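You operate a simulated robot arm through the tools that you are given. There is no shell and no other tool.

You run a simulated two-armed robot. Do the job below in one go: nothing can be reset, and whatever is moved stays where it is left.

TASK
Set the black fold dial to 4, the yellow one to 6, then draw the paper on by hand.
Fine: mains stays off. Black DRAW lever by the fold dials ON, then one turn of the hand wheel by the waste tray, a quarter more at most.
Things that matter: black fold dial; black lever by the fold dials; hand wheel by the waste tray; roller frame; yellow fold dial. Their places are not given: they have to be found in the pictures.

Only the result counts: the job must be done as asked and must still hold three seconds after the hand-in. Knocking over, shifting, dropping, spilling or breaking anything else fails it. Flat cloth is picked up by pressing the open fingertips on it (5 to 10 N) and closing them slowly along it; thin cloth reads only 2 to 8 mm in the jaws.

THE ROBOT
Two 7-joint arms with two-finger grippers on one trunk that stands fixed in place. Base frame: the origin is at the foot of the trunk, x ahead of it, y to its left, z up. Units: cm, degrees, N and s.
The left shoulder is at [7, 13.9, 125.9], the right one opposite. With the tool pointing down near the work surface each hand reaches from about 10 to 44 cm from the base axis, measured 20 degrees to its own side. Payload 3.43 kg a hand.
The tool frame of a hand sits at the grasp point between the pads (the TCP): z along the fingers, y along the line on which they close. The tips reach 3 cm beyond it. Largest opening 10.4 cm; the body of the gripper starts 5.7 cm behind the TCP.
Orientation is that of the tool frame in the base frame, as [roll, pitch, yaw] about the fixed x, y, z axes, in that order (R = Rz(yaw) Ry(pitch) Rx(roll)). With the fingers straight down and closing along the base's y, the tool's x points along the base's -x, its y along +y and its z along -z.

THE INTERFACE
- The arms move only by the tool drive_tool. It takes "left_deltas", "right_deltas" or both (then of equal length, played together; a hand with none holds still); each is a list of rows, each an object of numbers (a shift or turn left out is 0, a gripper value left out holds the last): "tx", "ty", "tz": the shift along the tool's x, y, z in units of 150 mm (1.0 is 150 mm); "ax", "ay", "az": the turn, a rotation vector about the tool's x, y, z in units of 180 degrees (1.0 is 180 degrees). In form: [{"tx": .., "ty": .., "tz": .., "ax": .., "ay": .., "az": ..}, ...]. A call has 1 to 20 rows; each row is the pose to reach, as a shift and turn from the pose commanded when the call began, along the tool's axes at that moment. "left_gripper" and "right_gripper" are, for a hand that has rows, the finger opening in cm, from 0 to 10.4, set as the call begins (left out, the last holds). A call with a number of a shift or a turn outside -1 to 1 is refused whole. Rows are played at 5 a second. More than 5 cm and 8.6 degrees between two rows, or a gripper value outside its range, and nothing of the call is played. A pose out of reach is approached as far as the arm can. The call stops where the force on the tool passes 50 N (or 10 N more than at its start, if that is more) or the arm is blocked; 0.2 s more then pass. The fingers move at their own pace (about 4.5 cm/s each) and stop on an object; they squeeze with about 34 N. The grip force told is the motor's: it shows also when the fingers shut on nothing. Time passes only in rows, and 0.2 s behind the last, so rows that repeat a pose let the fingers close. The reply holds the time, the measured pose of the TCP, the force on the tool along the base axes, the opening and the grip force, in the units named above and with some noise, with the torque about the TCP (base axes, N m) and any sound that the robot's microphone picked up.
- Cameras (640 x 400 px; columns grow to the right, rows downward): "scene" is now at [13.6, 3.2, 147.57]; the picture's right is [0.48, -0.88, 0.00], its down [-0.56, -0.31, -0.77] and it looks along [0.68, 0.37, -0.63] (base axes); focal length 369 px, centre (320, 200). "left" rides on the left gripper at [6.7, -1.7, -9] in its tool frame; the picture's right is [0.25, 0.97, 0.00], its down [-0.73, 0.19, -0.66] and it looks along [-0.64, 0.17, 0.75] (tool axes); focal length 218 px, centre (320, 200). "right" rides on the right gripper at [6.7, 1.8, -9] in its tool frame; the picture's right is [-0.25, 0.97, 0.00], its down [-0.73, -0.19, -0.66] and it looks along [-0.64, -0.17, 0.75] (tool axes); focal length 218 px, centre (320, 200).
- snapshot(camera): a new picture of that camera. No time passes.
- slide_trunk(by): slides the trunk up (or, below 0, down) by that many cm; the arms and the scene camera ride with it, the base frame stays. It gives what a move gives, with no picture.
- aim_head(pan, tilt): turns the head with the scene camera to pan (to the left, within 86 degrees either way) and tilt (down, from -29 to 69), counted from straight ahead of the robot. It gives what a move gives.
- measure_at(camera, pixels): for up to 12 pixels [column, row] of the newest picture of that camera ("zoom" is the newest enlarged one), the place [x, y, z] in the base frame of the surface seen there, good to about 0.2 cm, but the place of the scene camera against the robot may be out by one fixed shift of up to 2.5 cm in any direction. No time passes.
- close_up(camera, box): a new picture of the part [left, top, right, bottom] of that camera's present view, enlarged. No time passes.
- sign_off(): hands the job in; it is judged then, once.

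Unless the task says otherwise, let go and move clear before handing in.

The tools are called after "Request:" as name(argument=value, ...) on one line, values as JSON. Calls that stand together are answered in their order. drive_tool: Moves the arms, as the interface text tells. Its arguments: {"type":"object","properties":{"left_deltas":{"type":"array"},"left_gripper":{"type":"number"},"right_deltas":{"type":"array"},"right_gripper":{"type":"number"}},"required":[]} The other tools are called the same way: slide_trunk (by) slides the trunk up or down; aim_head (pan, tilt) turns the head that bears the scene camera; snapshot (camera) takes a picture; measure_at (camera, pixels) gives the place of the surface under pixels of a picture; close_up (camera, box) takes an enlarged picture of a part of a camera's view; sign_off () hands the job in.

At the start:

```text
time_s: 0.0
left_tool_pos: [31.05, 40.91, 124.34]
left_ee_rot: [-180.0, 0.1, 180.0]
left_wrist_force: [-0.2, -1.6, 0.2]
left_moment: [0.02, 0.03, 0.01]
left_width: 10.41
left_finger_force: 0.0
right_tool_pos: [44.38, 1.85, 126.27]
right_ee_rot: [-179.9, 0.0, -179.9]
right_wrist_force: [0.5, -0.9, 0.1]
right_moment: [-0.02, -0.01, 0.0]
right_width: 10.4
right_finger_force: 0.1
trunk travel left (down, up): [-75.4, 18.6]
head pan, tilt: [28.9, 39.3]
```

scene: 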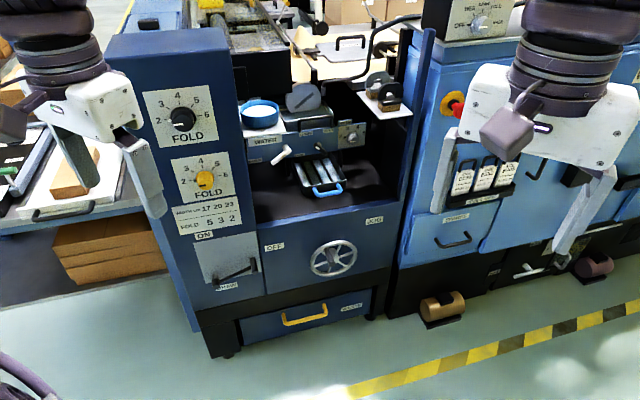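
right: 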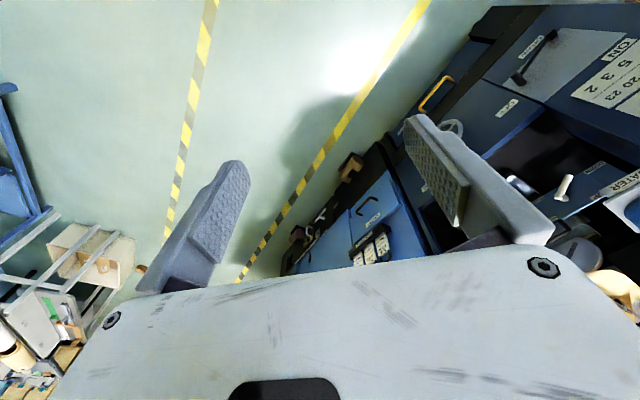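
left: 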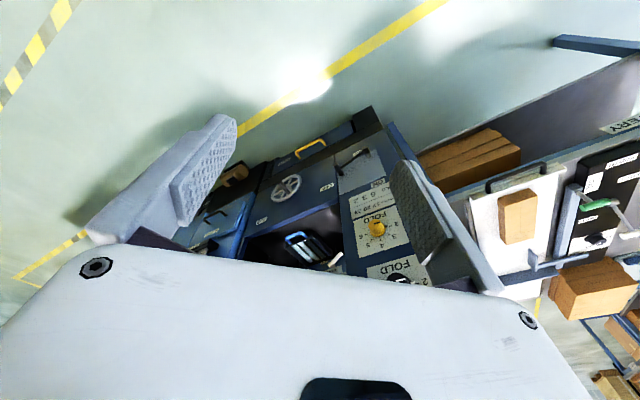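

The scene picture shows the black fold dial near (182,118), the yellow one near (205,180), a black lever near (235,268) and a hand wheel near (333,258) above a drawer. I'll enlarge these and measure them before moving.

Request:
close_up(camera="scene", box=[130, 70, 270, 158])

Request:
close_up(camera="scene", box=[150, 140, 290, 228])

Request:
close_up(camera="scene", box=[180, 215, 400, 352])

Request:
measure_at(camera="scene", pixels=[[182, 118], [205, 180], [218, 280], [250, 265], [333, 258], [333, 240], [150, 95], [212, 90], [160, 145], [235, 195], [270, 240], [380, 215]])

```text
4.55 times, centred on (200, 114) of scene
```

zoom: 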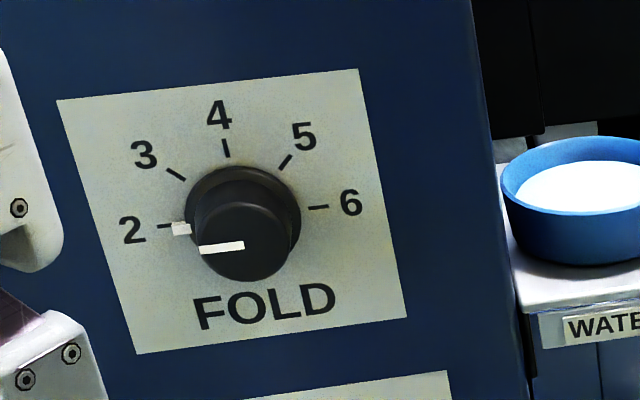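

```text
4.55 times, centred on (220, 184) of scene
```

zoom: 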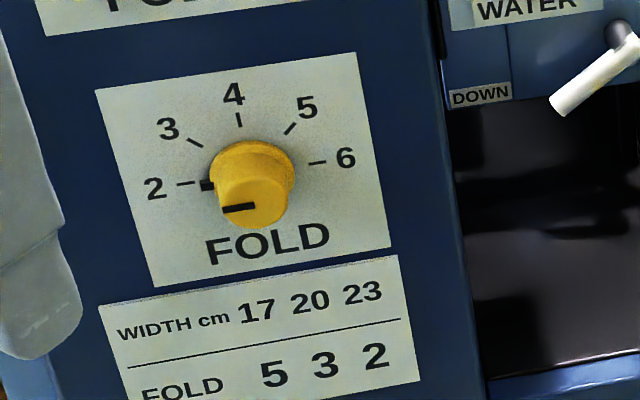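

```text
2.91 times, centred on (290, 284) of scene
```

zoom: 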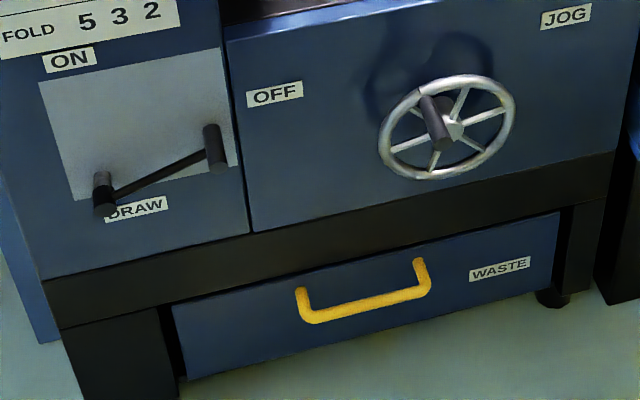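

```text
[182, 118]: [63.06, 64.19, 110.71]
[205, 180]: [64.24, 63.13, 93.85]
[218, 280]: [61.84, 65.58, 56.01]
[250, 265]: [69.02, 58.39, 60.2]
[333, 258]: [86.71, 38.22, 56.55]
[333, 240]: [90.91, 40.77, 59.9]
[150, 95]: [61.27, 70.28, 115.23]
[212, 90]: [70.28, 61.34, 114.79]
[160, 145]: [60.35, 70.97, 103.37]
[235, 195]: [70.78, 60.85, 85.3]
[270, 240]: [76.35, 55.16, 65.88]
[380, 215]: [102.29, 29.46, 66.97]
```

The front face runs at about 45° (normal toward the robot roughly [-0.7,-0.7]), and both dials point at 2. I'll look closer at the roller area, the lever and the wheel.

Request:
close_up(camera="scene", box=[225, 60, 425, 185])

Request:
close_up(camera="scene", box=[240, 130, 390, 224])

Request:
close_up(camera="scene", box=[290, 200, 400, 269])

Request:
close_up(camera="scene", box=[180, 220, 290, 289])

Request:
close_up(camera="scene", box=[400, 0, 540, 88])

```text
3.20 times, centred on (325, 122) of scene
```

zoom: 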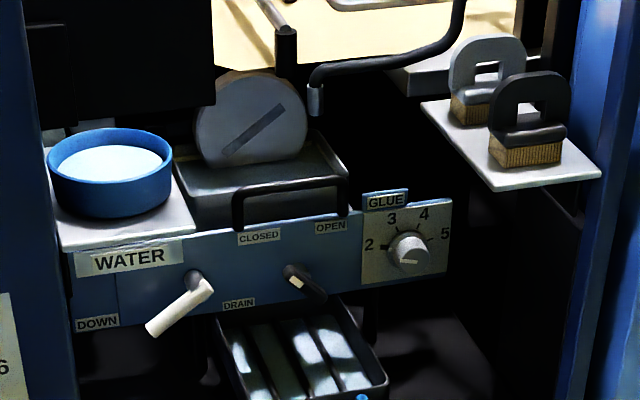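

```text
4.26 times, centred on (315, 177) of scene
```

zoom: 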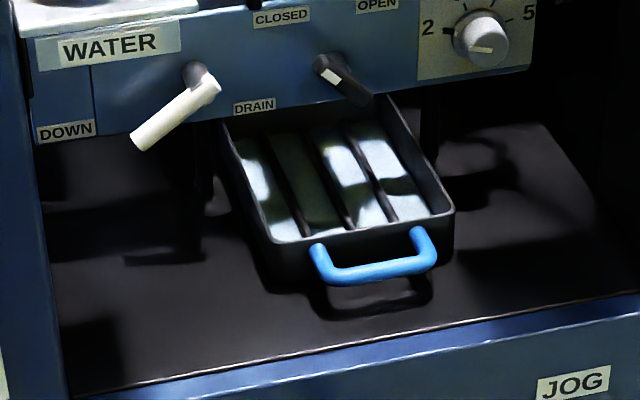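

```text
5.80 times, centred on (345, 234) of scene
```

zoom: 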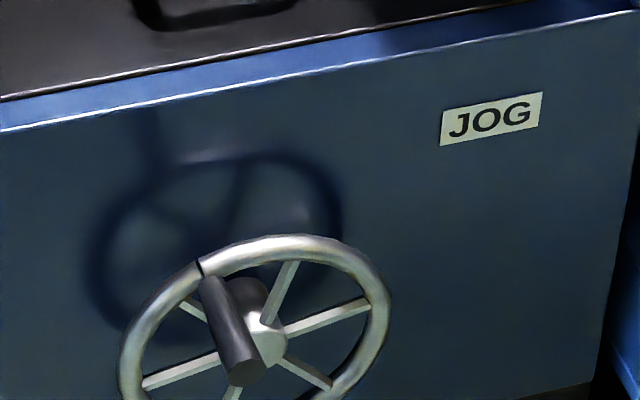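

```text
5.80 times, centred on (235, 254) of scene
```

zoom: 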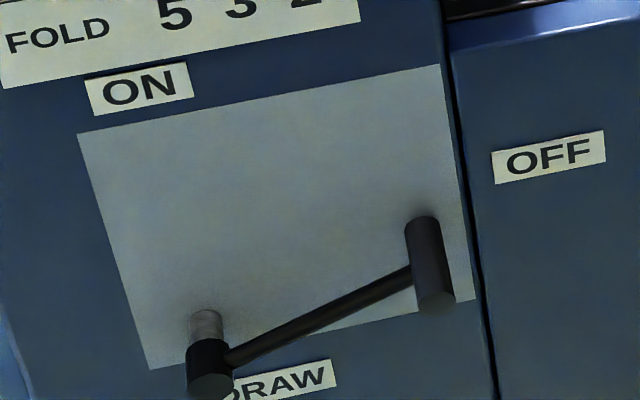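

```text
4.55 times, centred on (470, 44) of scene
```

zoom: 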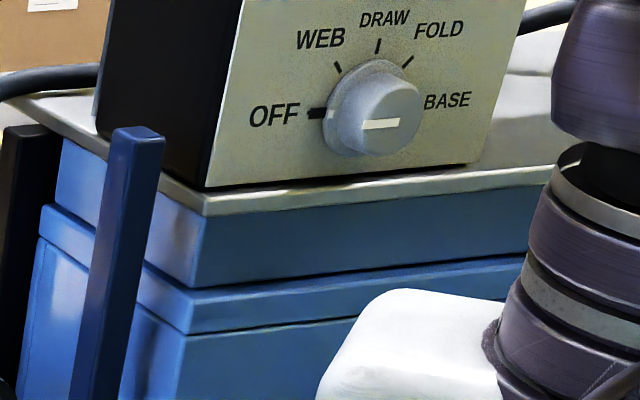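

The lever pivots at its lower-left knob with its handle knob on the right, toward OFF; ON is above. The wheel has a crank grip at its upper left. I'll now turn the left tool to face the panel squarely, stopping well short of it at about 25 cm.

Request:
drive_tool(left_deltas=[{"tx": -0.0744, "ty": 0.0436, "tz": 0.0462, "ax": -0.015, "ay": -0.0363, "az": -0.015}, {"tx": -0.1488, "ty": 0.0872, "tz": 0.0923, "ax": -0.03, "ay": -0.0726, "az": -0.03}, {"tx": -0.2232, "ty": 0.1308, "tz": 0.1385, "ax": -0.045, "ay": -0.1089, "az": -0.045}, {"tx": -0.2975, "ty": 0.1745, "tz": 0.1846, "ax": -0.06, "ay": -0.1452, "az": -0.06}, {"tx": -0.3719, "ty": 0.2181, "tz": 0.2308, "ax": -0.075, "ay": -0.1815, "az": -0.075}, {"tx": -0.4463, "ty": 0.2617, "tz": 0.2769, "ax": -0.09, "ay": -0.2178, "az": -0.09}, {"tx": -0.5207, "ty": 0.3053, "tz": 0.3231, "ax": -0.105, "ay": -0.2542, "az": -0.105}, {"tx": -0.5951, "ty": 0.3489, "tz": 0.3692, "ax": -0.12, "ay": -0.2905, "az": -0.12}, {"tx": -0.6695, "ty": 0.3925, "tz": 0.4154, "ax": -0.135, "ay": -0.3268, "az": -0.135}, {"tx": -0.7438, "ty": 0.4362, "tz": 0.4615, "ax": -0.15, "ay": -0.3631, "az": -0.15}, {"tx": -0.8182, "ty": 0.4798, "tz": 0.5077, "ax": -0.165, "ay": -0.3994, "az": -0.165}, {"tx": -0.8926, "ty": 0.5234, "tz": 0.5538, "ax": -0.18, "ay": -0.4357, "az": -0.18}, {"tx": -0.967, "ty": 0.567, "tz": 0.6, "ax": -0.195, "ay": -0.472, "az": -0.195}], left_gripper=10.4)

```text
time_s: 2.8
left_tool_pos: [45.7, 49.47, 115.16]
left_ee_rot: [145.5, 89.8, -169.6]
left_wrist_force: [0.3, 0.1, 0.5]
left_moment: [0.01, 0.01, 0.04]
left_width: 10.37
left_finger_force: 0.1
left hand out of reach, approached as far as the arm can: row 7, 8, 9, 10, 11
right_tool_pos: [44.6, 1.95, 126.27]
right_ee_rot: [-179.9, -0.1, -180.0]
right_wrist_force: [0.3, 0.1, 0.2]
right_moment: [0.0, 0.01, 0.02]
right_width: 10.4
right_finger_force: 0.0
trunk travel left (down, up): [-75.4, 18.6]
head pan, tilt: [28.9, 39.3]
```

The left tool reached (45.7, 49.5, 115.2) facing the panel with no contact. I'll take the left and scene pictures to find the dials with the wrist camera.

Request:
snapshot(camera="left")

Request:
snapshot(camera="scene")

```text
taken
```

left: 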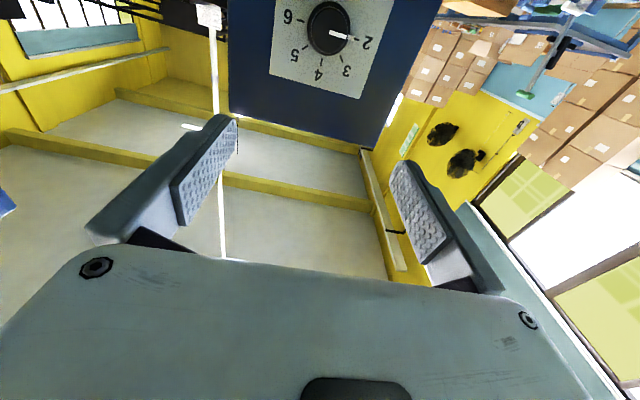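

```text
taken
```

scene: 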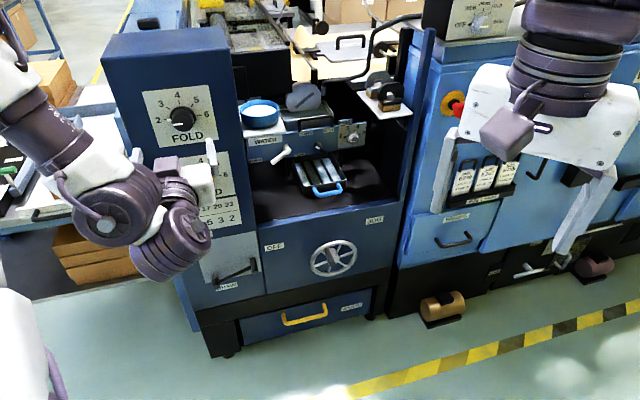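

The wrist camera shows the black dial upside-down at about (328,28), pointing at 2. I'll measure the dial, its ticks and the panel with this camera.

Request:
measure_at(camera="left", pixels=[[328, 28], [345, 38], [312, 40], [357, 40], [299, 21], [320, 62], [250, 60], [370, 110], [275, 72], [365, 98], [330, 110], [290, 110]])

Request:
close_up(camera="left", box=[250, 0, 410, 100])

```text
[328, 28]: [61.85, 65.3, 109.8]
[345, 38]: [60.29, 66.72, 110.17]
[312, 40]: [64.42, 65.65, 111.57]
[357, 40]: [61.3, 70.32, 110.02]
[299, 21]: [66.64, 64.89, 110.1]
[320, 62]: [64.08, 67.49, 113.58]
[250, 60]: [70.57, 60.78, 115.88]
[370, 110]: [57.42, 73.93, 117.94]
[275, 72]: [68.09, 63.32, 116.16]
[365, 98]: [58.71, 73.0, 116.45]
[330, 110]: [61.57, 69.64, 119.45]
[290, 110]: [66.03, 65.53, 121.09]
```

```text
4.00 times, centred on (330, 50) of left
```

zoom: 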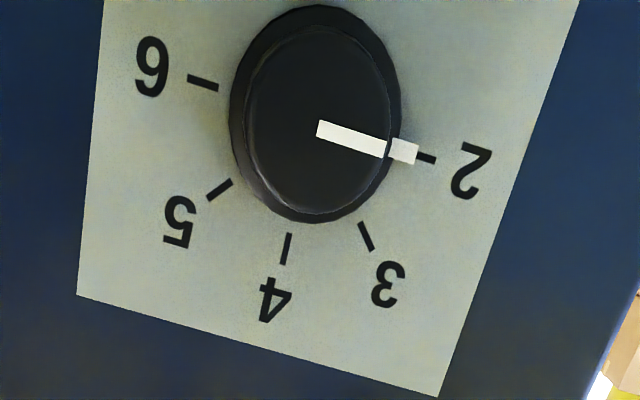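

The wrist camera puts the panel face at (x+y)/√2 = 92.9 cm. The black dial's axis is about 2.5 cm left of the 45° line at z≈110.0, it stands 3 cm proud, and the 2, 4 and 6 ticks sit at left, top and right. I'll approach along its axis and pre-turn the tool by -45°.

Request:
drive_tool(left_deltas=[{"tx": 0.0491, "ty": -0.0016, "tz": 0.121, "az": -0.0357}, {"tx": 0.0983, "ty": -0.0031, "tz": 0.242, "az": -0.0714}, {"tx": 0.1474, "ty": -0.0047, "tz": 0.363, "az": -0.1071}, {"tx": 0.1966, "ty": -0.0063, "tz": 0.484, "az": -0.1429}, {"tx": 0.2457, "ty": -0.0079, "tz": 0.605, "az": -0.1786}, {"tx": 0.2949, "ty": -0.0094, "tz": 0.726, "az": -0.2143}, {"tx": 0.344, "ty": -0.011, "tz": 0.847, "az": -0.25}], left_gripper=10.4)

Request:
snapshot(camera="left")

Request:
snapshot(camera="scene")

```text
time_s: 4.4
left_tool_pos: [54.84, 58.3, 110.2]
left_ee_rot: [-90.0, 44.8, -45.2]
left_wrist_force: [-0.1, 0.4, -0.9]
left_moment: [0.02, -0.01, 0.0]
left_width: 10.37
left_finger_force: 0.1
right_tool_pos: [44.53, 2.13, 126.29]
right_ee_rot: [-179.9, 0.0, -180.0]
right_wrist_force: [-0.2, -0.1, 0.5]
right_moment: [0.02, -0.01, 0.0]
right_width: 10.41
right_finger_force: 0.0
trunk travel left (down, up): [-75.4, 18.6]
head pan, tilt: [28.9, 39.3]
```

```text
taken
```

left: 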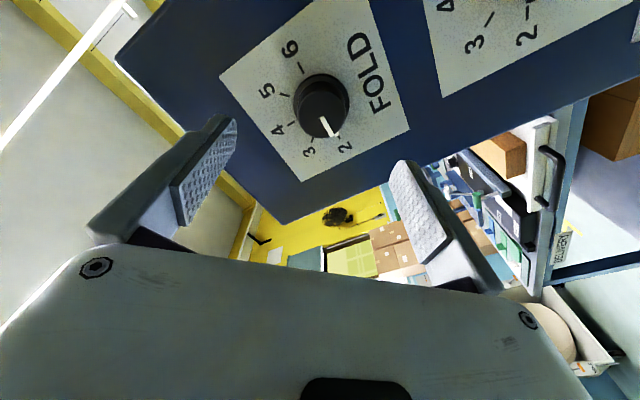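

```text
taken
```

scene: 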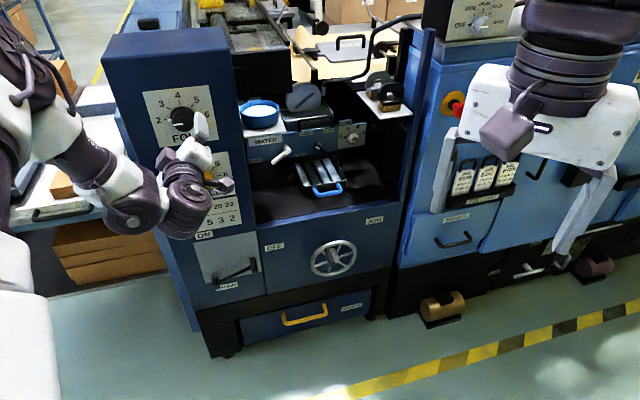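

The tool now sits at 80 cm along the panel normal, with the dial ahead at (322,105) in the left picture. I'll re-measure the ticks and cap from here.

Request:
measure_at(camera="left", pixels=[[340, 141], [300, 69], [292, 125], [320, 108], [300, 98], [345, 110], [309, 140], [284, 94], [325, 128], [330, 85]])

Request:
close_up(camera="left", box=[240, 50, 400, 150])

```text
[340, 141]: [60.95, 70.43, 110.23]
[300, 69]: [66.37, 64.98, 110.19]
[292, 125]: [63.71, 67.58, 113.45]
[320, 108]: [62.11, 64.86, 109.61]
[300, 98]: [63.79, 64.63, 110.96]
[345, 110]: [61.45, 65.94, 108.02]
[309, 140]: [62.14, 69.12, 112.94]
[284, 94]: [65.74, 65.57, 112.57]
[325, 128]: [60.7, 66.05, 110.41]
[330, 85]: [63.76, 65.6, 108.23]
```

```text
4.00 times, centred on (320, 100) of left
```

zoom: 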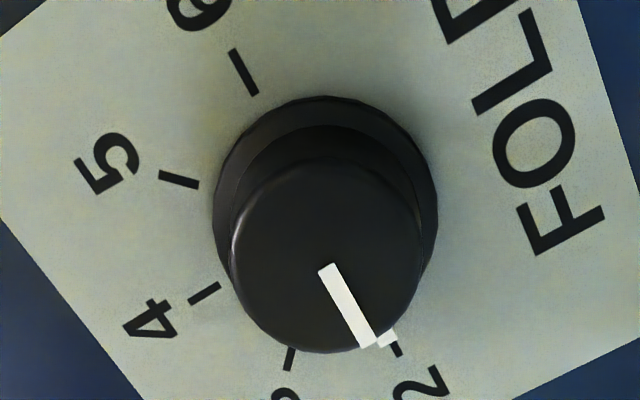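

The dial's axis works out at R≈-2.5, z≈110.0, and the tool is within 2 mm of it. I'll go in so the tips stop about 0.9 cm short of the panel.

Request:
drive_tool(left_deltas=[{"tx": 0.001, "ty": 0.004, "tz": 0.12}, {"tx": 0.002, "ty": 0.008, "tz": 0.24}, {"tx": 0.003, "ty": 0.012, "tz": 0.36}, {"tx": 0.005, "ty": 0.014, "tz": 0.45}, {"tx": 0.005, "ty": 0.014, "tz": 0.53}, {"tx": 0.005, "ty": 0.014, "tz": 0.6}], left_gripper=10.4)

Request:
snapshot(camera="left")

Request:
snapshot(camera="scene")

```text
time_s: 5.8
left_tool_pos: [60.81, 64.54, 109.97]
left_ee_rot: [-90.0, 44.9, -45.2]
left_wrist_force: [1.0, -0.7, 0.1]
left_moment: [-0.03, 0.0, 0.0]
left_width: 10.4
left_finger_force: 0.1
right_tool_pos: [44.49, 1.78, 126.29]
right_ee_rot: [180.0, 0.0, -180.0]
right_wrist_force: [0.1, 0.0, -1.0]
right_moment: [0.03, -0.01, 0.06]
right_width: 10.41
right_finger_force: 0.1
trunk travel left (down, up): [-75.4, 18.6]
head pan, tilt: [28.9, 39.3]
```

```text
taken
```

left: 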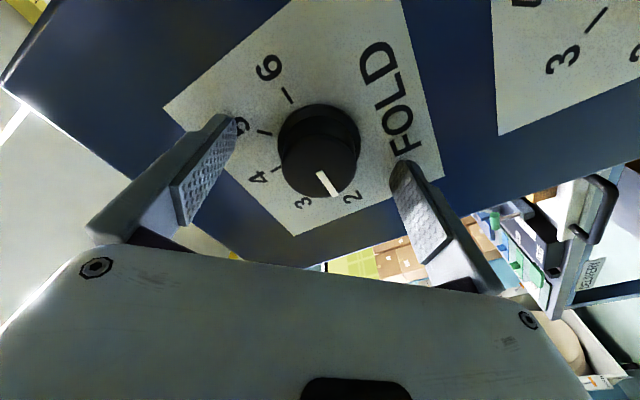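

```text
taken
```

scene: 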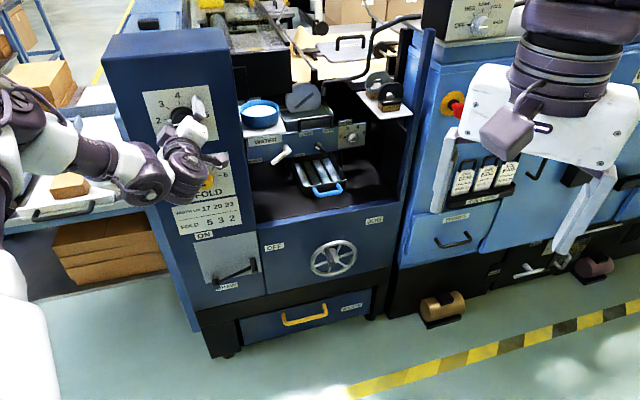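

The tool is centred over the knob with the tips at 91.6, so about 1.7 cm of knob lies between the pads. I'll close the fingers on it.

Request:
drive_tool(left_deltas=[{"tx": 0}, {"tx": 0}, {"tx": 0}, {"tx": 0}, {"tx": 0}, {"tx": 0}], left_gripper=3.0)

Request:
snapshot(camera="left")

```text
time_s: 7.2
left_tool_pos: [60.81, 64.5, 110.11]
left_ee_rot: [-90.0, 45.0, -45.2]
left_wrist_force: [3.4, 1.2, 3.1]
left_moment: [-0.15, 0.09, -0.35]
left_width: 4.28
left_finger_force: 44.8
right_tool_pos: [44.51, 1.89, 126.29]
right_ee_rot: [-180.0, 0.0, -180.0]
right_wrist_force: [-0.1, 0.6, -0.6]
right_moment: [-0.02, 0.03, 0.0]
right_width: 10.41
right_finger_force: 0.1
trunk travel left (down, up): [-75.4, 18.6]
head pan, tilt: [28.9, 39.3]
```

```text
taken
```

left: 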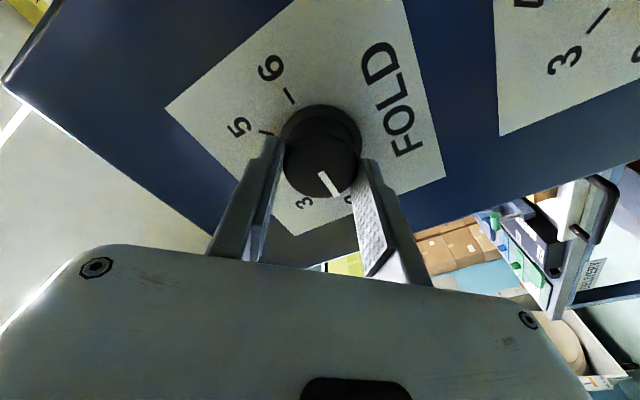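

The grip is firm at 4.28 cm with only a few newtons of side force. I'll turn clockwise by 45° first, then check.

Request:
drive_tool(left_deltas=[{"az": 0.03125}, {"az": 0.0625}, {"az": 0.09375}, {"az": 0.125}, {"az": 0.15625}, {"az": 0.1875}, {"az": 0.21875}, {"az": 0.25}])

Request:
snapshot(camera="left")

```text
time_s: 9.0
left_tool_pos: [60.91, 64.42, 110.02]
left_ee_rot: [22.8, 89.8, 67.6]
left_wrist_force: [4.4, 3.2, 14.8]
left_moment: [-0.15, 0.08, -0.26]
left_width: 4.27
left_finger_force: 44.6
right_tool_pos: [44.4, 1.65, 126.34]
right_ee_rot: [179.9, 0.0, -179.9]
right_wrist_force: [0.8, 0.5, 0.5]
right_moment: [-0.01, 0.01, 0.02]
right_width: 10.41
right_finger_force: 0.0
trunk travel left (down, up): [-75.4, 18.6]
head pan, tilt: [28.9, 39.3]
```

```text
taken
```

left: 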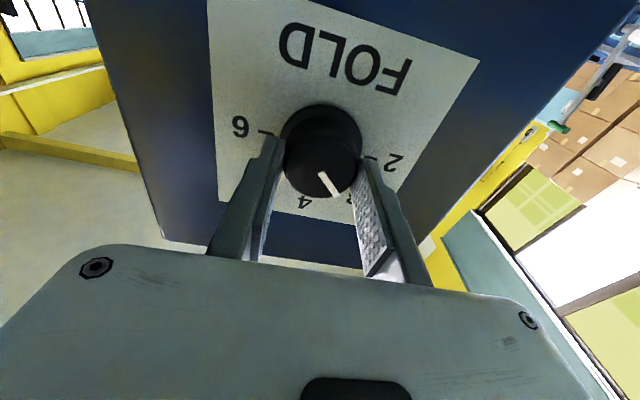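

The knob turned with the hand and its pointer is now at 3. I'll turn another 45° to 4.

Request:
drive_tool(left_deltas=[{"az": 0.03125}, {"az": 0.0625}, {"az": 0.09375}, {"az": 0.125}, {"az": 0.15625}, {"az": 0.1875}, {"az": 0.21875}, {"az": 0.25}])

Request:
snapshot(camera="left")

Request:
close_up(camera="left", box=[240, 70, 400, 230])

Request:
close_up(camera="scene", box=[130, 70, 270, 158])

```text
time_s: 10.8
left_tool_pos: [60.97, 64.36, 110.17]
left_ee_rot: [89.8, 44.9, 134.6]
left_wrist_force: [10.3, 1.6, 16.6]
left_moment: [0.1, -0.1, -0.16]
left_width: 4.29
left_finger_force: 44.8
right_tool_pos: [44.4, 1.67, 126.32]
right_ee_rot: [179.9, -0.1, -180.0]
right_wrist_force: [-0.2, -0.7, 0.3]
right_moment: [0.0, 0.02, 0.02]
right_width: 10.39
right_finger_force: 0.1
trunk travel left (down, up): [-75.4, 18.6]
head pan, tilt: [28.9, 39.3]
```

```text
taken
```

left: 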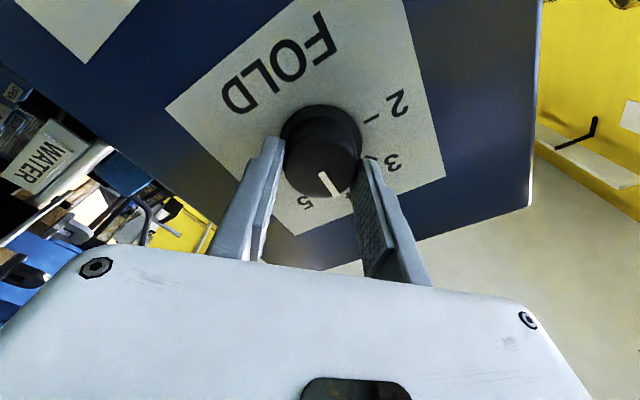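

```text
2.50 times, centred on (320, 150) of left
```

zoom: 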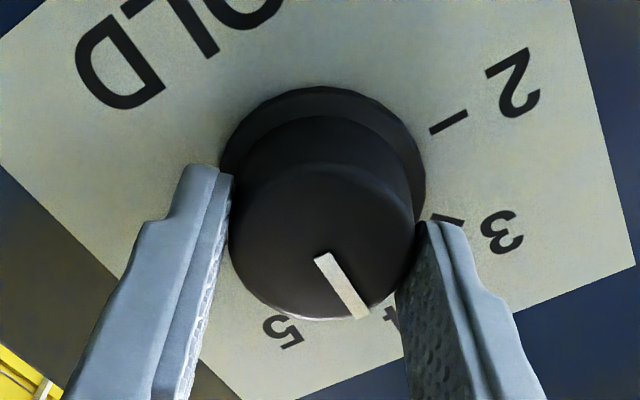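

```text
4.55 times, centred on (200, 114) of scene
```

zoom: 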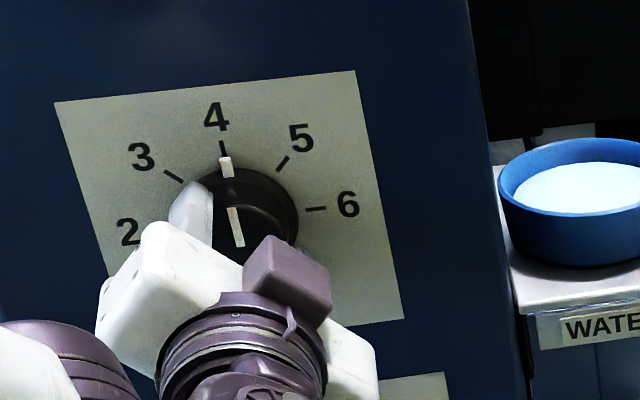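

The pointer lines up with the tick at 4, at (225,165) in the scene enlargement. I'll open the fingers and then withdraw straight back.

Request:
drive_tool(left_deltas=[{"tx": 0}, {"tx": 0}, {"tx": 0}, {"tx": 0}, {"tx": 0}], left_gripper=9.0)

Request:
drive_tool(left_deltas=[{"tz": -0.1}, {"tz": -0.2}, {"tz": -0.3}, {"tz": -0.4}, {"tz": -0.55}, {"tz": -0.7}])

Request:
snapshot(camera="left")

Request:
close_up(camera="left", box=[240, 30, 400, 130])

Request:
close_up(camera="scene", box=[130, 70, 270, 158])

```text
time_s: 12.0
left_tool_pos: [60.99, 64.56, 109.98]
left_ee_rot: [90.0, 45.1, 134.9]
left_wrist_force: [-0.1, -0.7, 0.2]
left_moment: [0.02, 0.05, 0.0]
left_width: 9.01
left_finger_force: 0.1
right_tool_pos: [44.51, 1.79, 126.39]
right_ee_rot: [180.0, 0.1, -180.0]
right_wrist_force: [0.6, 0.3, -0.2]
right_moment: [0.02, -0.03, 0.04]
right_width: 10.41
right_finger_force: 0.0
trunk travel left (down, up): [-75.4, 18.6]
head pan, tilt: [28.9, 39.3]
```

```text
time_s: 13.4
left_tool_pos: [53.54, 57.0, 109.88]
left_ee_rot: [90.0, 44.9, 134.8]
left_wrist_force: [-0.3, -0.5, 0.1]
left_moment: [0.0, 0.02, 0.03]
left_width: 8.97
left_finger_force: 0.2
right_tool_pos: [44.53, 1.69, 126.36]
right_ee_rot: [179.9, 0.0, -180.0]
right_wrist_force: [-0.3, -0.2, -0.7]
right_moment: [0.01, 0.0, -0.01]
right_width: 10.4
right_finger_force: 0.0
trunk travel left (down, up): [-75.4, 18.6]
head pan, tilt: [28.9, 39.3]
```

```text
taken
```

left: 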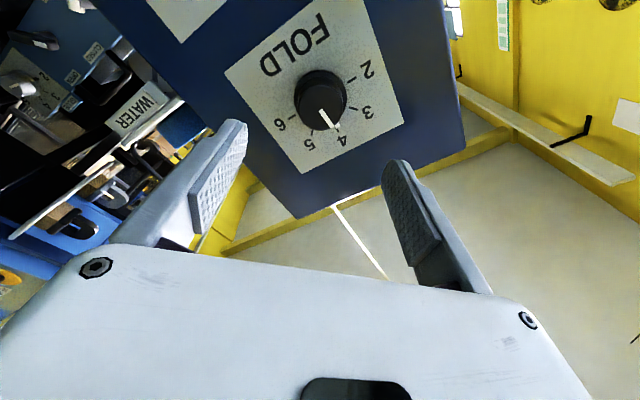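

```text
4.00 times, centred on (320, 80) of left
```

zoom: 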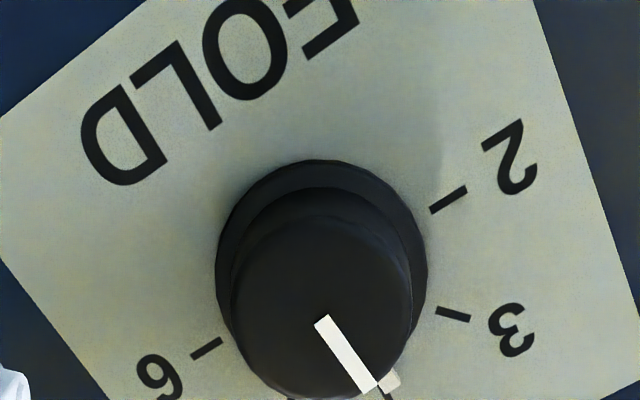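

```text
4.55 times, centred on (200, 114) of scene
```

zoom: 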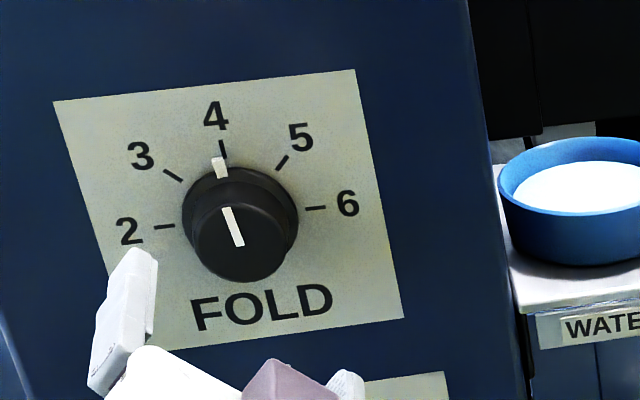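

On release the pointer slipped back slightly; the white block is now at (219,168) against the 4 tick at (222,150). I'll measure how far off it is.

Request:
close_up(camera="left", box=[280, 60, 376, 120])

Request:
close_up(camera="left", box=[272, 90, 384, 160])

Request:
close_up(camera="scene", box=[150, 85, 214, 125])

```text
6.67 times, centred on (328, 90) of left
```

zoom: 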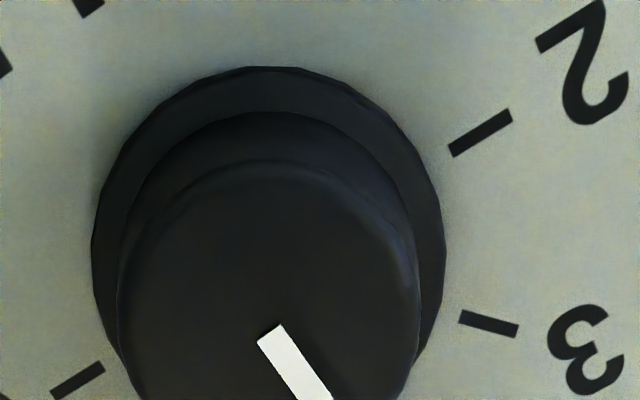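

```text
5.71 times, centred on (328, 125) of left
```

zoom: 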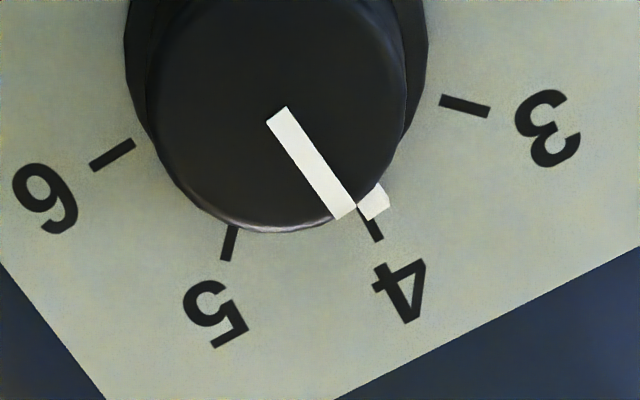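

```text
10.00 times, centred on (182, 105) of scene
```

zoom: 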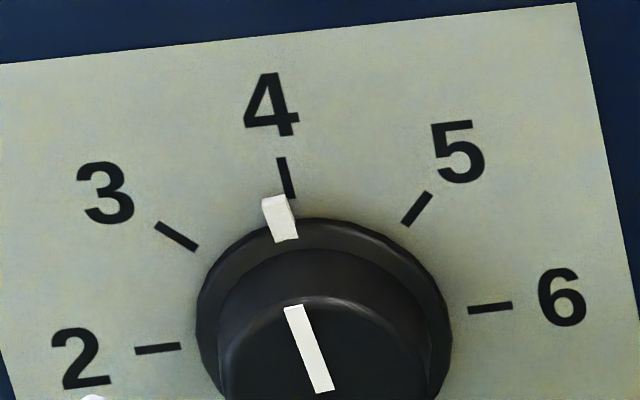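

The pointer sits about 4° counter-clockwise of 4, and the grip forces showed the knob's axis about 2 mm up and right of the tool. I'll regrip with that correction and trim it.

Request:
drive_tool(left_deltas=[{"tx": -0.0137, "ty": 0.0024, "tz": 0.15}, {"tx": -0.0137, "ty": 0.0024, "tz": 0.3}, {"tx": -0.0137, "ty": 0.0024, "tz": 0.45}, {"tx": -0.0137, "ty": 0.0024, "tz": 0.58}, {"tx": -0.0137, "ty": 0.0024, "tz": 0.7}], left_gripper=9.0)

Request:
drive_tool(left_deltas=[{"tx": 0}, {"tx": 0}, {"tx": 0}, {"tx": 0}, {"tx": 0}], left_gripper=3.0)

Request:
close_up(camera="scene", box=[150, 85, 214, 125])

```text
time_s: 14.6
left_tool_pos: [61.19, 64.51, 110.09]
left_ee_rot: [90.1, 45.0, 134.8]
left_wrist_force: [0.4, -1.0, 0.0]
left_moment: [-0.01, 0.04, -0.01]
left_width: 9.0
left_finger_force: 0.1
right_tool_pos: [44.58, 1.76, 126.32]
right_ee_rot: [180.0, -0.1, 180.0]
right_wrist_force: [0.0, 0.1, 0.2]
right_moment: [0.03, 0.01, 0.03]
right_width: 10.37
right_finger_force: 0.0
trunk travel left (down, up): [-75.4, 18.6]
head pan, tilt: [28.9, 39.3]
```

```text
time_s: 15.8
left_tool_pos: [61.09, 64.57, 110.22]
left_ee_rot: [90.1, 45.0, 134.9]
left_wrist_force: [0.5, -0.7, -0.2]
left_moment: [-0.01, 0.01, -0.14]
left_width: 4.34
left_finger_force: 44.5
right_tool_pos: [44.44, 1.88, 126.28]
right_ee_rot: [-180.0, -0.1, -179.9]
right_wrist_force: [0.0, -0.3, -0.1]
right_moment: [0.02, 0.02, -0.02]
right_width: 10.4
right_finger_force: 0.0
trunk travel left (down, up): [-75.4, 18.6]
head pan, tilt: [28.9, 39.3]
```

```text
10.00 times, centred on (182, 105) of scene
```

zoom: 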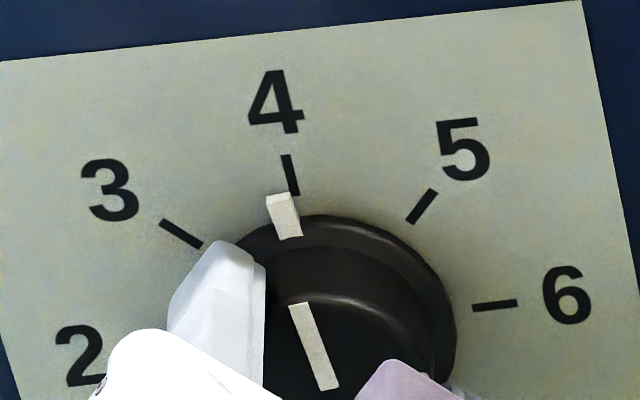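

The grip is now well centred, with under 1 N of side force. I'll turn +5° clockwise and check before releasing.

Request:
drive_tool(left_deltas=[{"az": 0.01}, {"az": 0.02}, {"az": 0.03}, {"az": 0.03}])

Request:
close_up(camera="scene", box=[150, 85, 214, 125])

```text
time_s: 16.8
left_tool_pos: [61.08, 64.5, 110.12]
left_ee_rot: [90.1, 39.6, 134.9]
left_wrist_force: [2.1, 1.0, 0.3]
left_moment: [-0.01, -0.02, -0.11]
left_width: 4.32
left_finger_force: 45.2
right_tool_pos: [44.51, 1.9, 126.24]
right_ee_rot: [-180.0, -0.1, -180.0]
right_wrist_force: [-0.2, -0.5, 0.4]
right_moment: [0.0, -0.01, -0.01]
right_width: 10.4
right_finger_force: 0.0
trunk travel left (down, up): [-75.4, 18.6]
head pan, tilt: [28.9, 39.3]
```

```text
10.00 times, centred on (182, 105) of scene
```

zoom: 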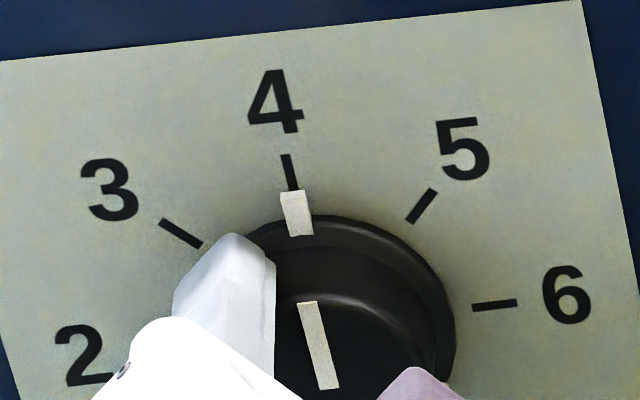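

The pointer is now parallel to the 4 tick. I'll release, back off and check again.

Request:
drive_tool(left_deltas=[{"tx": 0}, {"tx": 0}, {"tx": 0}, {"tx": 0}, {"tx": 0}], left_gripper=9.0)

Request:
drive_tool(left_deltas=[{"tz": -0.1}, {"tz": -0.2}, {"tz": -0.3}, {"tz": -0.4}, {"tz": -0.55}, {"tz": -0.7}])

Request:
close_up(camera="scene", box=[150, 85, 214, 125])

Request:
snapshot(camera="left")

Request:
snapshot(camera="scene")

```text
time_s: 18.0
left_tool_pos: [60.89, 64.67, 110.11]
left_ee_rot: [90.1, 39.7, 134.9]
left_wrist_force: [1.1, 0.6, 0.5]
left_moment: [0.03, 0.02, 0.01]
left_width: 9.0
left_finger_force: 0.0
right_tool_pos: [44.38, 1.81, 126.22]
right_ee_rot: [-179.9, 0.0, -180.0]
right_wrist_force: [-0.1, -1.2, -0.1]
right_moment: [-0.01, 0.0, 0.0]
right_width: 10.38
right_finger_force: 0.0
trunk travel left (down, up): [-75.4, 18.6]
head pan, tilt: [28.9, 39.3]
```

```text
time_s: 19.4
left_tool_pos: [53.61, 56.98, 110.19]
left_ee_rot: [90.0, 39.6, 134.9]
left_wrist_force: [0.7, 0.0, 0.1]
left_moment: [0.03, -0.01, 0.0]
left_width: 8.99
left_finger_force: 0.1
right_tool_pos: [44.49, 1.57, 126.21]
right_ee_rot: [179.9, 0.0, 180.0]
right_wrist_force: [-0.3, 0.0, -0.6]
right_moment: [0.03, 0.04, -0.01]
right_width: 10.41
right_finger_force: 0.2
trunk travel left (down, up): [-75.4, 18.6]
head pan, tilt: [28.9, 39.3]
```

```text
10.00 times, centred on (182, 105) of scene
```

zoom: 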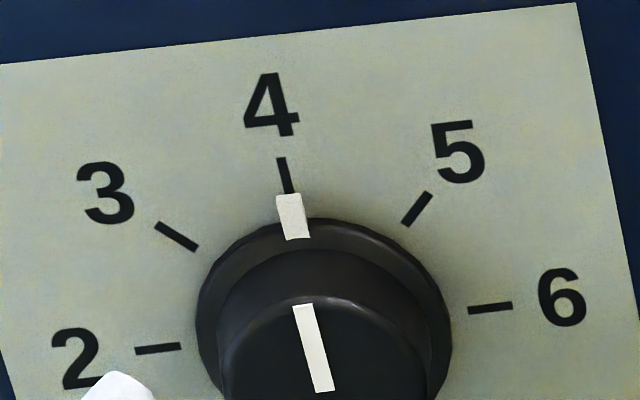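

```text
taken
```

left: 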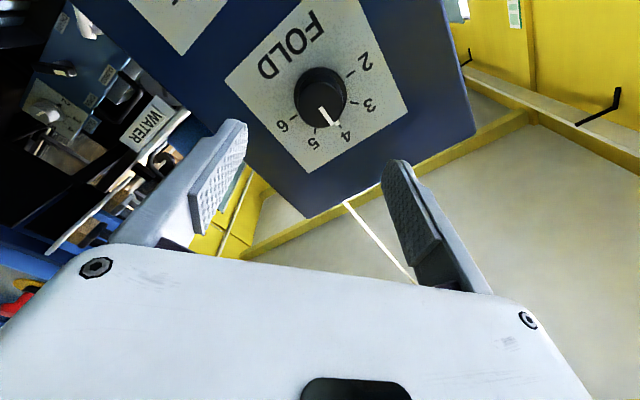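

```text
taken
```

scene: 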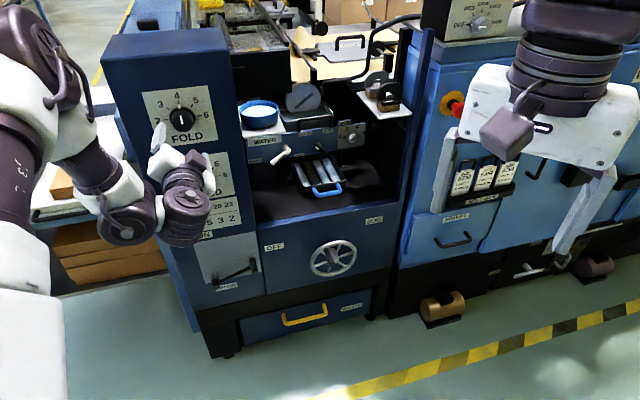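

The black dial is on 4. Before lowering the trunk toward the yellow dial I'll check the bench on the left against the left arm's elbow, by looking left.

Request:
aim_head(pan=62, tilt=45)

Request:
snapshot(camera="scene")

```text
time_s: 20.4
left_tool_pos: [53.51, 57.08, 110.02]
left_ee_rot: [90.2, 39.7, 135.0]
left_wrist_force: [-0.6, 0.5, 0.4]
left_moment: [0.05, -0.01, 0.02]
left_width: 9.0
left_finger_force: 0.1
right_tool_pos: [44.36, 1.8, 126.23]
right_ee_rot: [-179.9, 0.0, -179.9]
right_wrist_force: [0.7, -0.7, -0.3]
right_moment: [0.01, -0.03, 0.01]
right_width: 10.41
right_finger_force: 0.0
trunk travel left (down, up): [-75.4, 18.6]
head pan, tilt: [62.0, 45.0]
```

```text
taken
```

scene: 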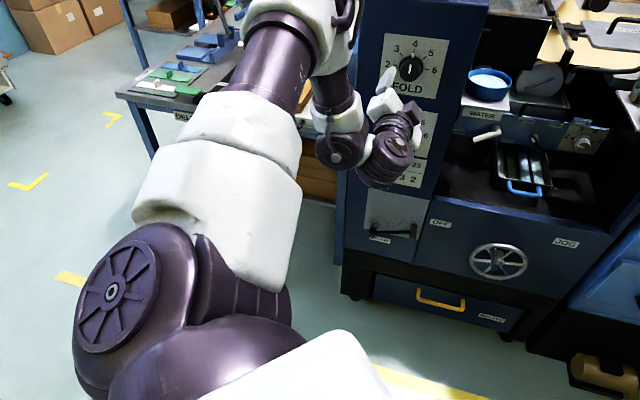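

Request:
measure_at(camera="scene", pixels=[[310, 40], [285, 80], [235, 130], [240, 75], [160, 85], [200, 70], [315, 130], [340, 100], [335, 170], [265, 20], [150, 95], [330, 15]])

```text
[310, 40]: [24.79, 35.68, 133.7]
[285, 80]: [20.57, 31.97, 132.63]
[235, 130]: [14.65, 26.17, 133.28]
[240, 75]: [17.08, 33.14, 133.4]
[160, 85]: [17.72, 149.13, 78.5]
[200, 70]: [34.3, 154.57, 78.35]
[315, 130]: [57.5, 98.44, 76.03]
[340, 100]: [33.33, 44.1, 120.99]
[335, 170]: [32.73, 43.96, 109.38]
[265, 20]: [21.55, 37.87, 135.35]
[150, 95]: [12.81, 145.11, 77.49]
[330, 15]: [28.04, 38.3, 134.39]
```

The bench edge is around y=98, z=77, well away from the arm. I'll lower the trunk 17 cm so the left hand faces the yellow dial.

Request:
slide_trunk(by=-17)

Request:
aim_head(pan=40, tilt=40)

Request:
snapshot(camera="left")

Request:
snapshot(camera="scene")

```text
time_s: 22.3
left_tool_pos: [53.65, 57.05, 93.11]
left_ee_rot: [90.0, 39.7, 134.9]
left_wrist_force: [-0.1, -0.2, -0.9]
left_moment: [-0.03, 0.01, 0.0]
left_width: 9.01
left_finger_force: 0.1
right_tool_pos: [44.46, 1.81, 109.34]
right_ee_rot: [-180.0, -0.1, 180.0]
right_wrist_force: [0.4, 0.4, -0.5]
right_moment: [0.04, 0.0, -0.01]
right_width: 10.39
right_finger_force: 0.1
trunk travel left (down, up): [-58.4, 35.6]
head pan, tilt: [62.0, 45.0]
```

```text
time_s: 23.2
left_tool_pos: [53.6, 56.99, 93.06]
left_ee_rot: [90.1, 39.5, 134.9]
left_wrist_force: [-0.1, 0.8, 1.1]
left_moment: [-0.02, -0.04, -0.03]
left_width: 9.02
left_finger_force: 0.1
right_tool_pos: [44.4, 1.85, 109.46]
right_ee_rot: [-180.0, 0.0, 180.0]
right_wrist_force: [0.3, -0.6, 0.3]
right_moment: [-0.02, 0.04, 0.03]
right_width: 10.41
right_finger_force: 0.0
trunk travel left (down, up): [-58.4, 35.6]
head pan, tilt: [40.0, 40.0]
```

```text
taken
```

left: 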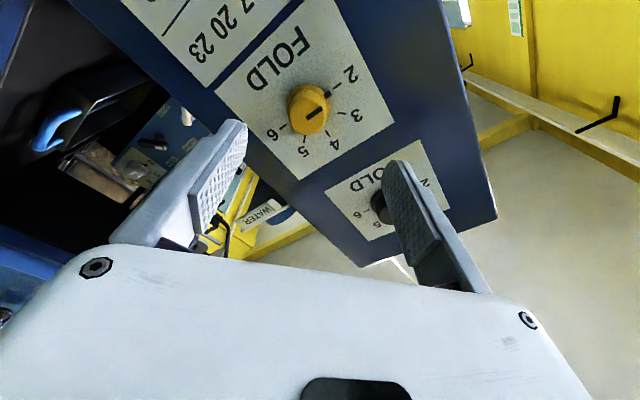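

```text
taken
```

scene: 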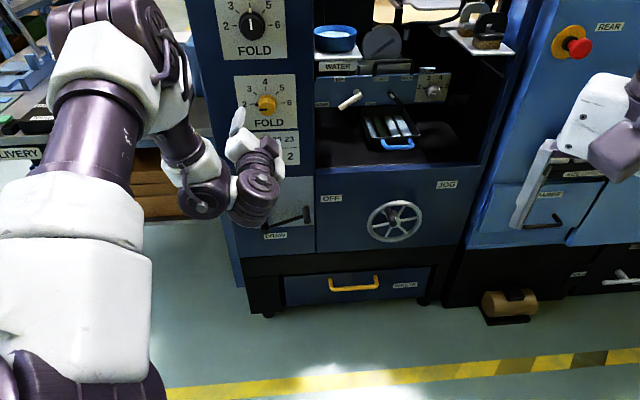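

Request:
close_up(camera="left", box=[240, 60, 400, 160])

Request:
measure_at(camera="left", pixels=[[337, 97], [284, 128], [330, 139], [306, 111], [306, 150], [292, 110], [325, 110], [312, 128], [310, 92]])

```text
4.00 times, centred on (320, 110) of left
```

zoom: 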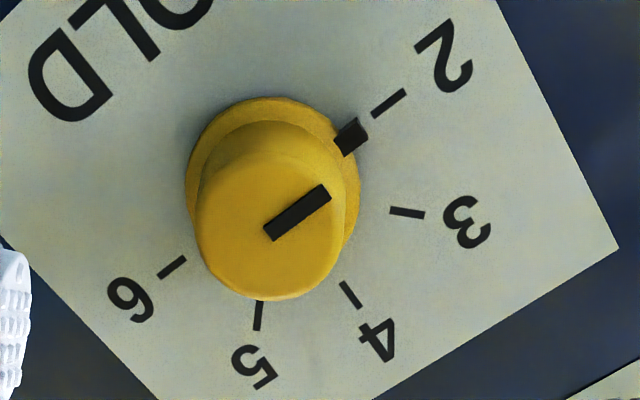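

```text
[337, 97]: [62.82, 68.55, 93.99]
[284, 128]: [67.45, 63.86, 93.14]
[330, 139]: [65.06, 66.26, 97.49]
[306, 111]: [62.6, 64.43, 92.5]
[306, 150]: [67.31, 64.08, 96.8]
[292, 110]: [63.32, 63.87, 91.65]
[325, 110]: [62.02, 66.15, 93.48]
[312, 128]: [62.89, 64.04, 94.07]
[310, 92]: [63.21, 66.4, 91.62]
```

The yellow dial is at (307,116) in the left picture, pointing at 2. I'll measure its ticks precisely.

Request:
measure_at(camera="left", pixels=[[337.2, 85.8], [327.5, 133.5], [283, 126.8], [307.5, 116.7], [341.5, 113], [304.5, 138.8], [290, 95], [320, 105]])

```text
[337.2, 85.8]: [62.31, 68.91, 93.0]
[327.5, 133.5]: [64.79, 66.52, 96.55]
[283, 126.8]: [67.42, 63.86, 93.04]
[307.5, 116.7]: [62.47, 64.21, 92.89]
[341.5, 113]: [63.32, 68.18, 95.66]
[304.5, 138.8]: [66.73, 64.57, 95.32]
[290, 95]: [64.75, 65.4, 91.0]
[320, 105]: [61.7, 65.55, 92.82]
```

The yellow dial's axis works out at R≈-1.15, z≈93.0. I'll centre on it and turn the hand to -90°, so that the half turn can be made in one grip.

Request:
drive_tool(left_deltas=[{"tx": -0.0033, "ty": -0.0029, "tz": 0.0063, "az": -0.0411}, {"tx": -0.0065, "ty": -0.0059, "tz": 0.0126, "az": -0.0821}, {"tx": -0.0098, "ty": -0.0088, "tz": 0.0189, "az": -0.1232}, {"tx": -0.0131, "ty": -0.0117, "tz": 0.0253, "az": -0.1642}, {"tx": -0.0163, "ty": -0.0147, "tz": 0.0316, "az": -0.2053}, {"tx": -0.0196, "ty": -0.0176, "tz": 0.0379, "az": -0.2463}, {"tx": -0.0229, "ty": -0.0205, "tz": 0.0442, "az": -0.2874}, {"tx": -0.0261, "ty": -0.0235, "tz": 0.0505, "az": -0.3284}, {"tx": -0.0294, "ty": -0.0264, "tz": 0.0568, "az": -0.3695}, {"tx": -0.0327, "ty": -0.0293, "tz": 0.0632, "az": -0.4105}, {"tx": -0.036, "ty": -0.0322, "tz": 0.0695, "az": -0.4516}, {"tx": -0.0392, "ty": -0.0352, "tz": 0.0758, "az": -0.4926}, {"tx": -0.0425, "ty": -0.0381, "tz": 0.0821, "az": -0.5337}, {"tx": -0.0458, "ty": -0.041, "tz": 0.0884, "az": -0.5747}, {"tx": -0.049, "ty": -0.044, "tz": 0.0947, "az": -0.6158}, {"tx": -0.0523, "ty": -0.0469, "tz": 0.1011, "az": -0.6568}, {"tx": -0.0556, "ty": -0.0498, "tz": 0.1074, "az": -0.6979}, {"tx": -0.0588, "ty": -0.0528, "tz": 0.1137, "az": -0.7389}, {"tx": -0.0621, "ty": -0.0557, "tz": 0.12, "az": -0.78}], left_gripper=9.0)

Request:
snapshot(camera="left")

Request:
close_up(camera="scene", box=[190, 50, 350, 150])

```text
time_s: 27.2
left_tool_pos: [54.77, 57.38, 94.18]
left_ee_rot: [-90.1, -0.2, -45.2]
left_wrist_force: [-0.1, 0.1, 0.4]
left_moment: [-0.01, 0.01, 0.04]
left_width: 9.02
left_finger_force: 0.1
left hand out of reach, approached as far as the arm can: row 18, 19
right_tool_pos: [44.38, 1.86, 109.32]
right_ee_rot: [-180.0, 0.0, -180.0]
right_wrist_force: [-0.2, -0.2, -0.5]
right_moment: [0.01, 0.0, -0.05]
right_width: 10.4
right_finger_force: 0.0
trunk travel left (down, up): [-58.4, 35.6]
head pan, tilt: [40.0, 40.0]
```

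```text
taken
```

left: 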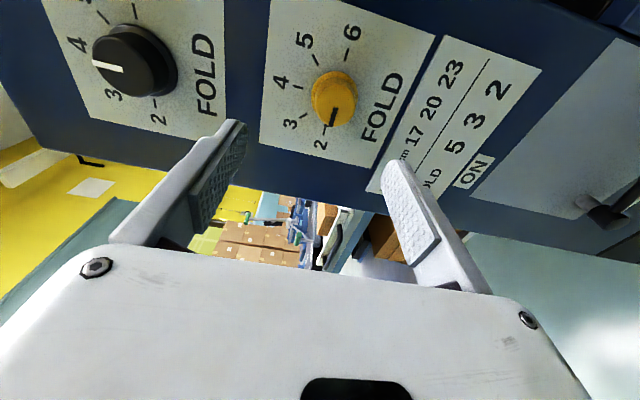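

```text
4.00 times, centred on (270, 100) of scene
```

zoom: 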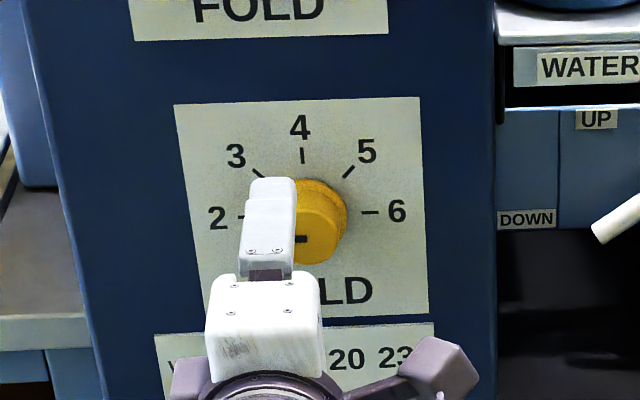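

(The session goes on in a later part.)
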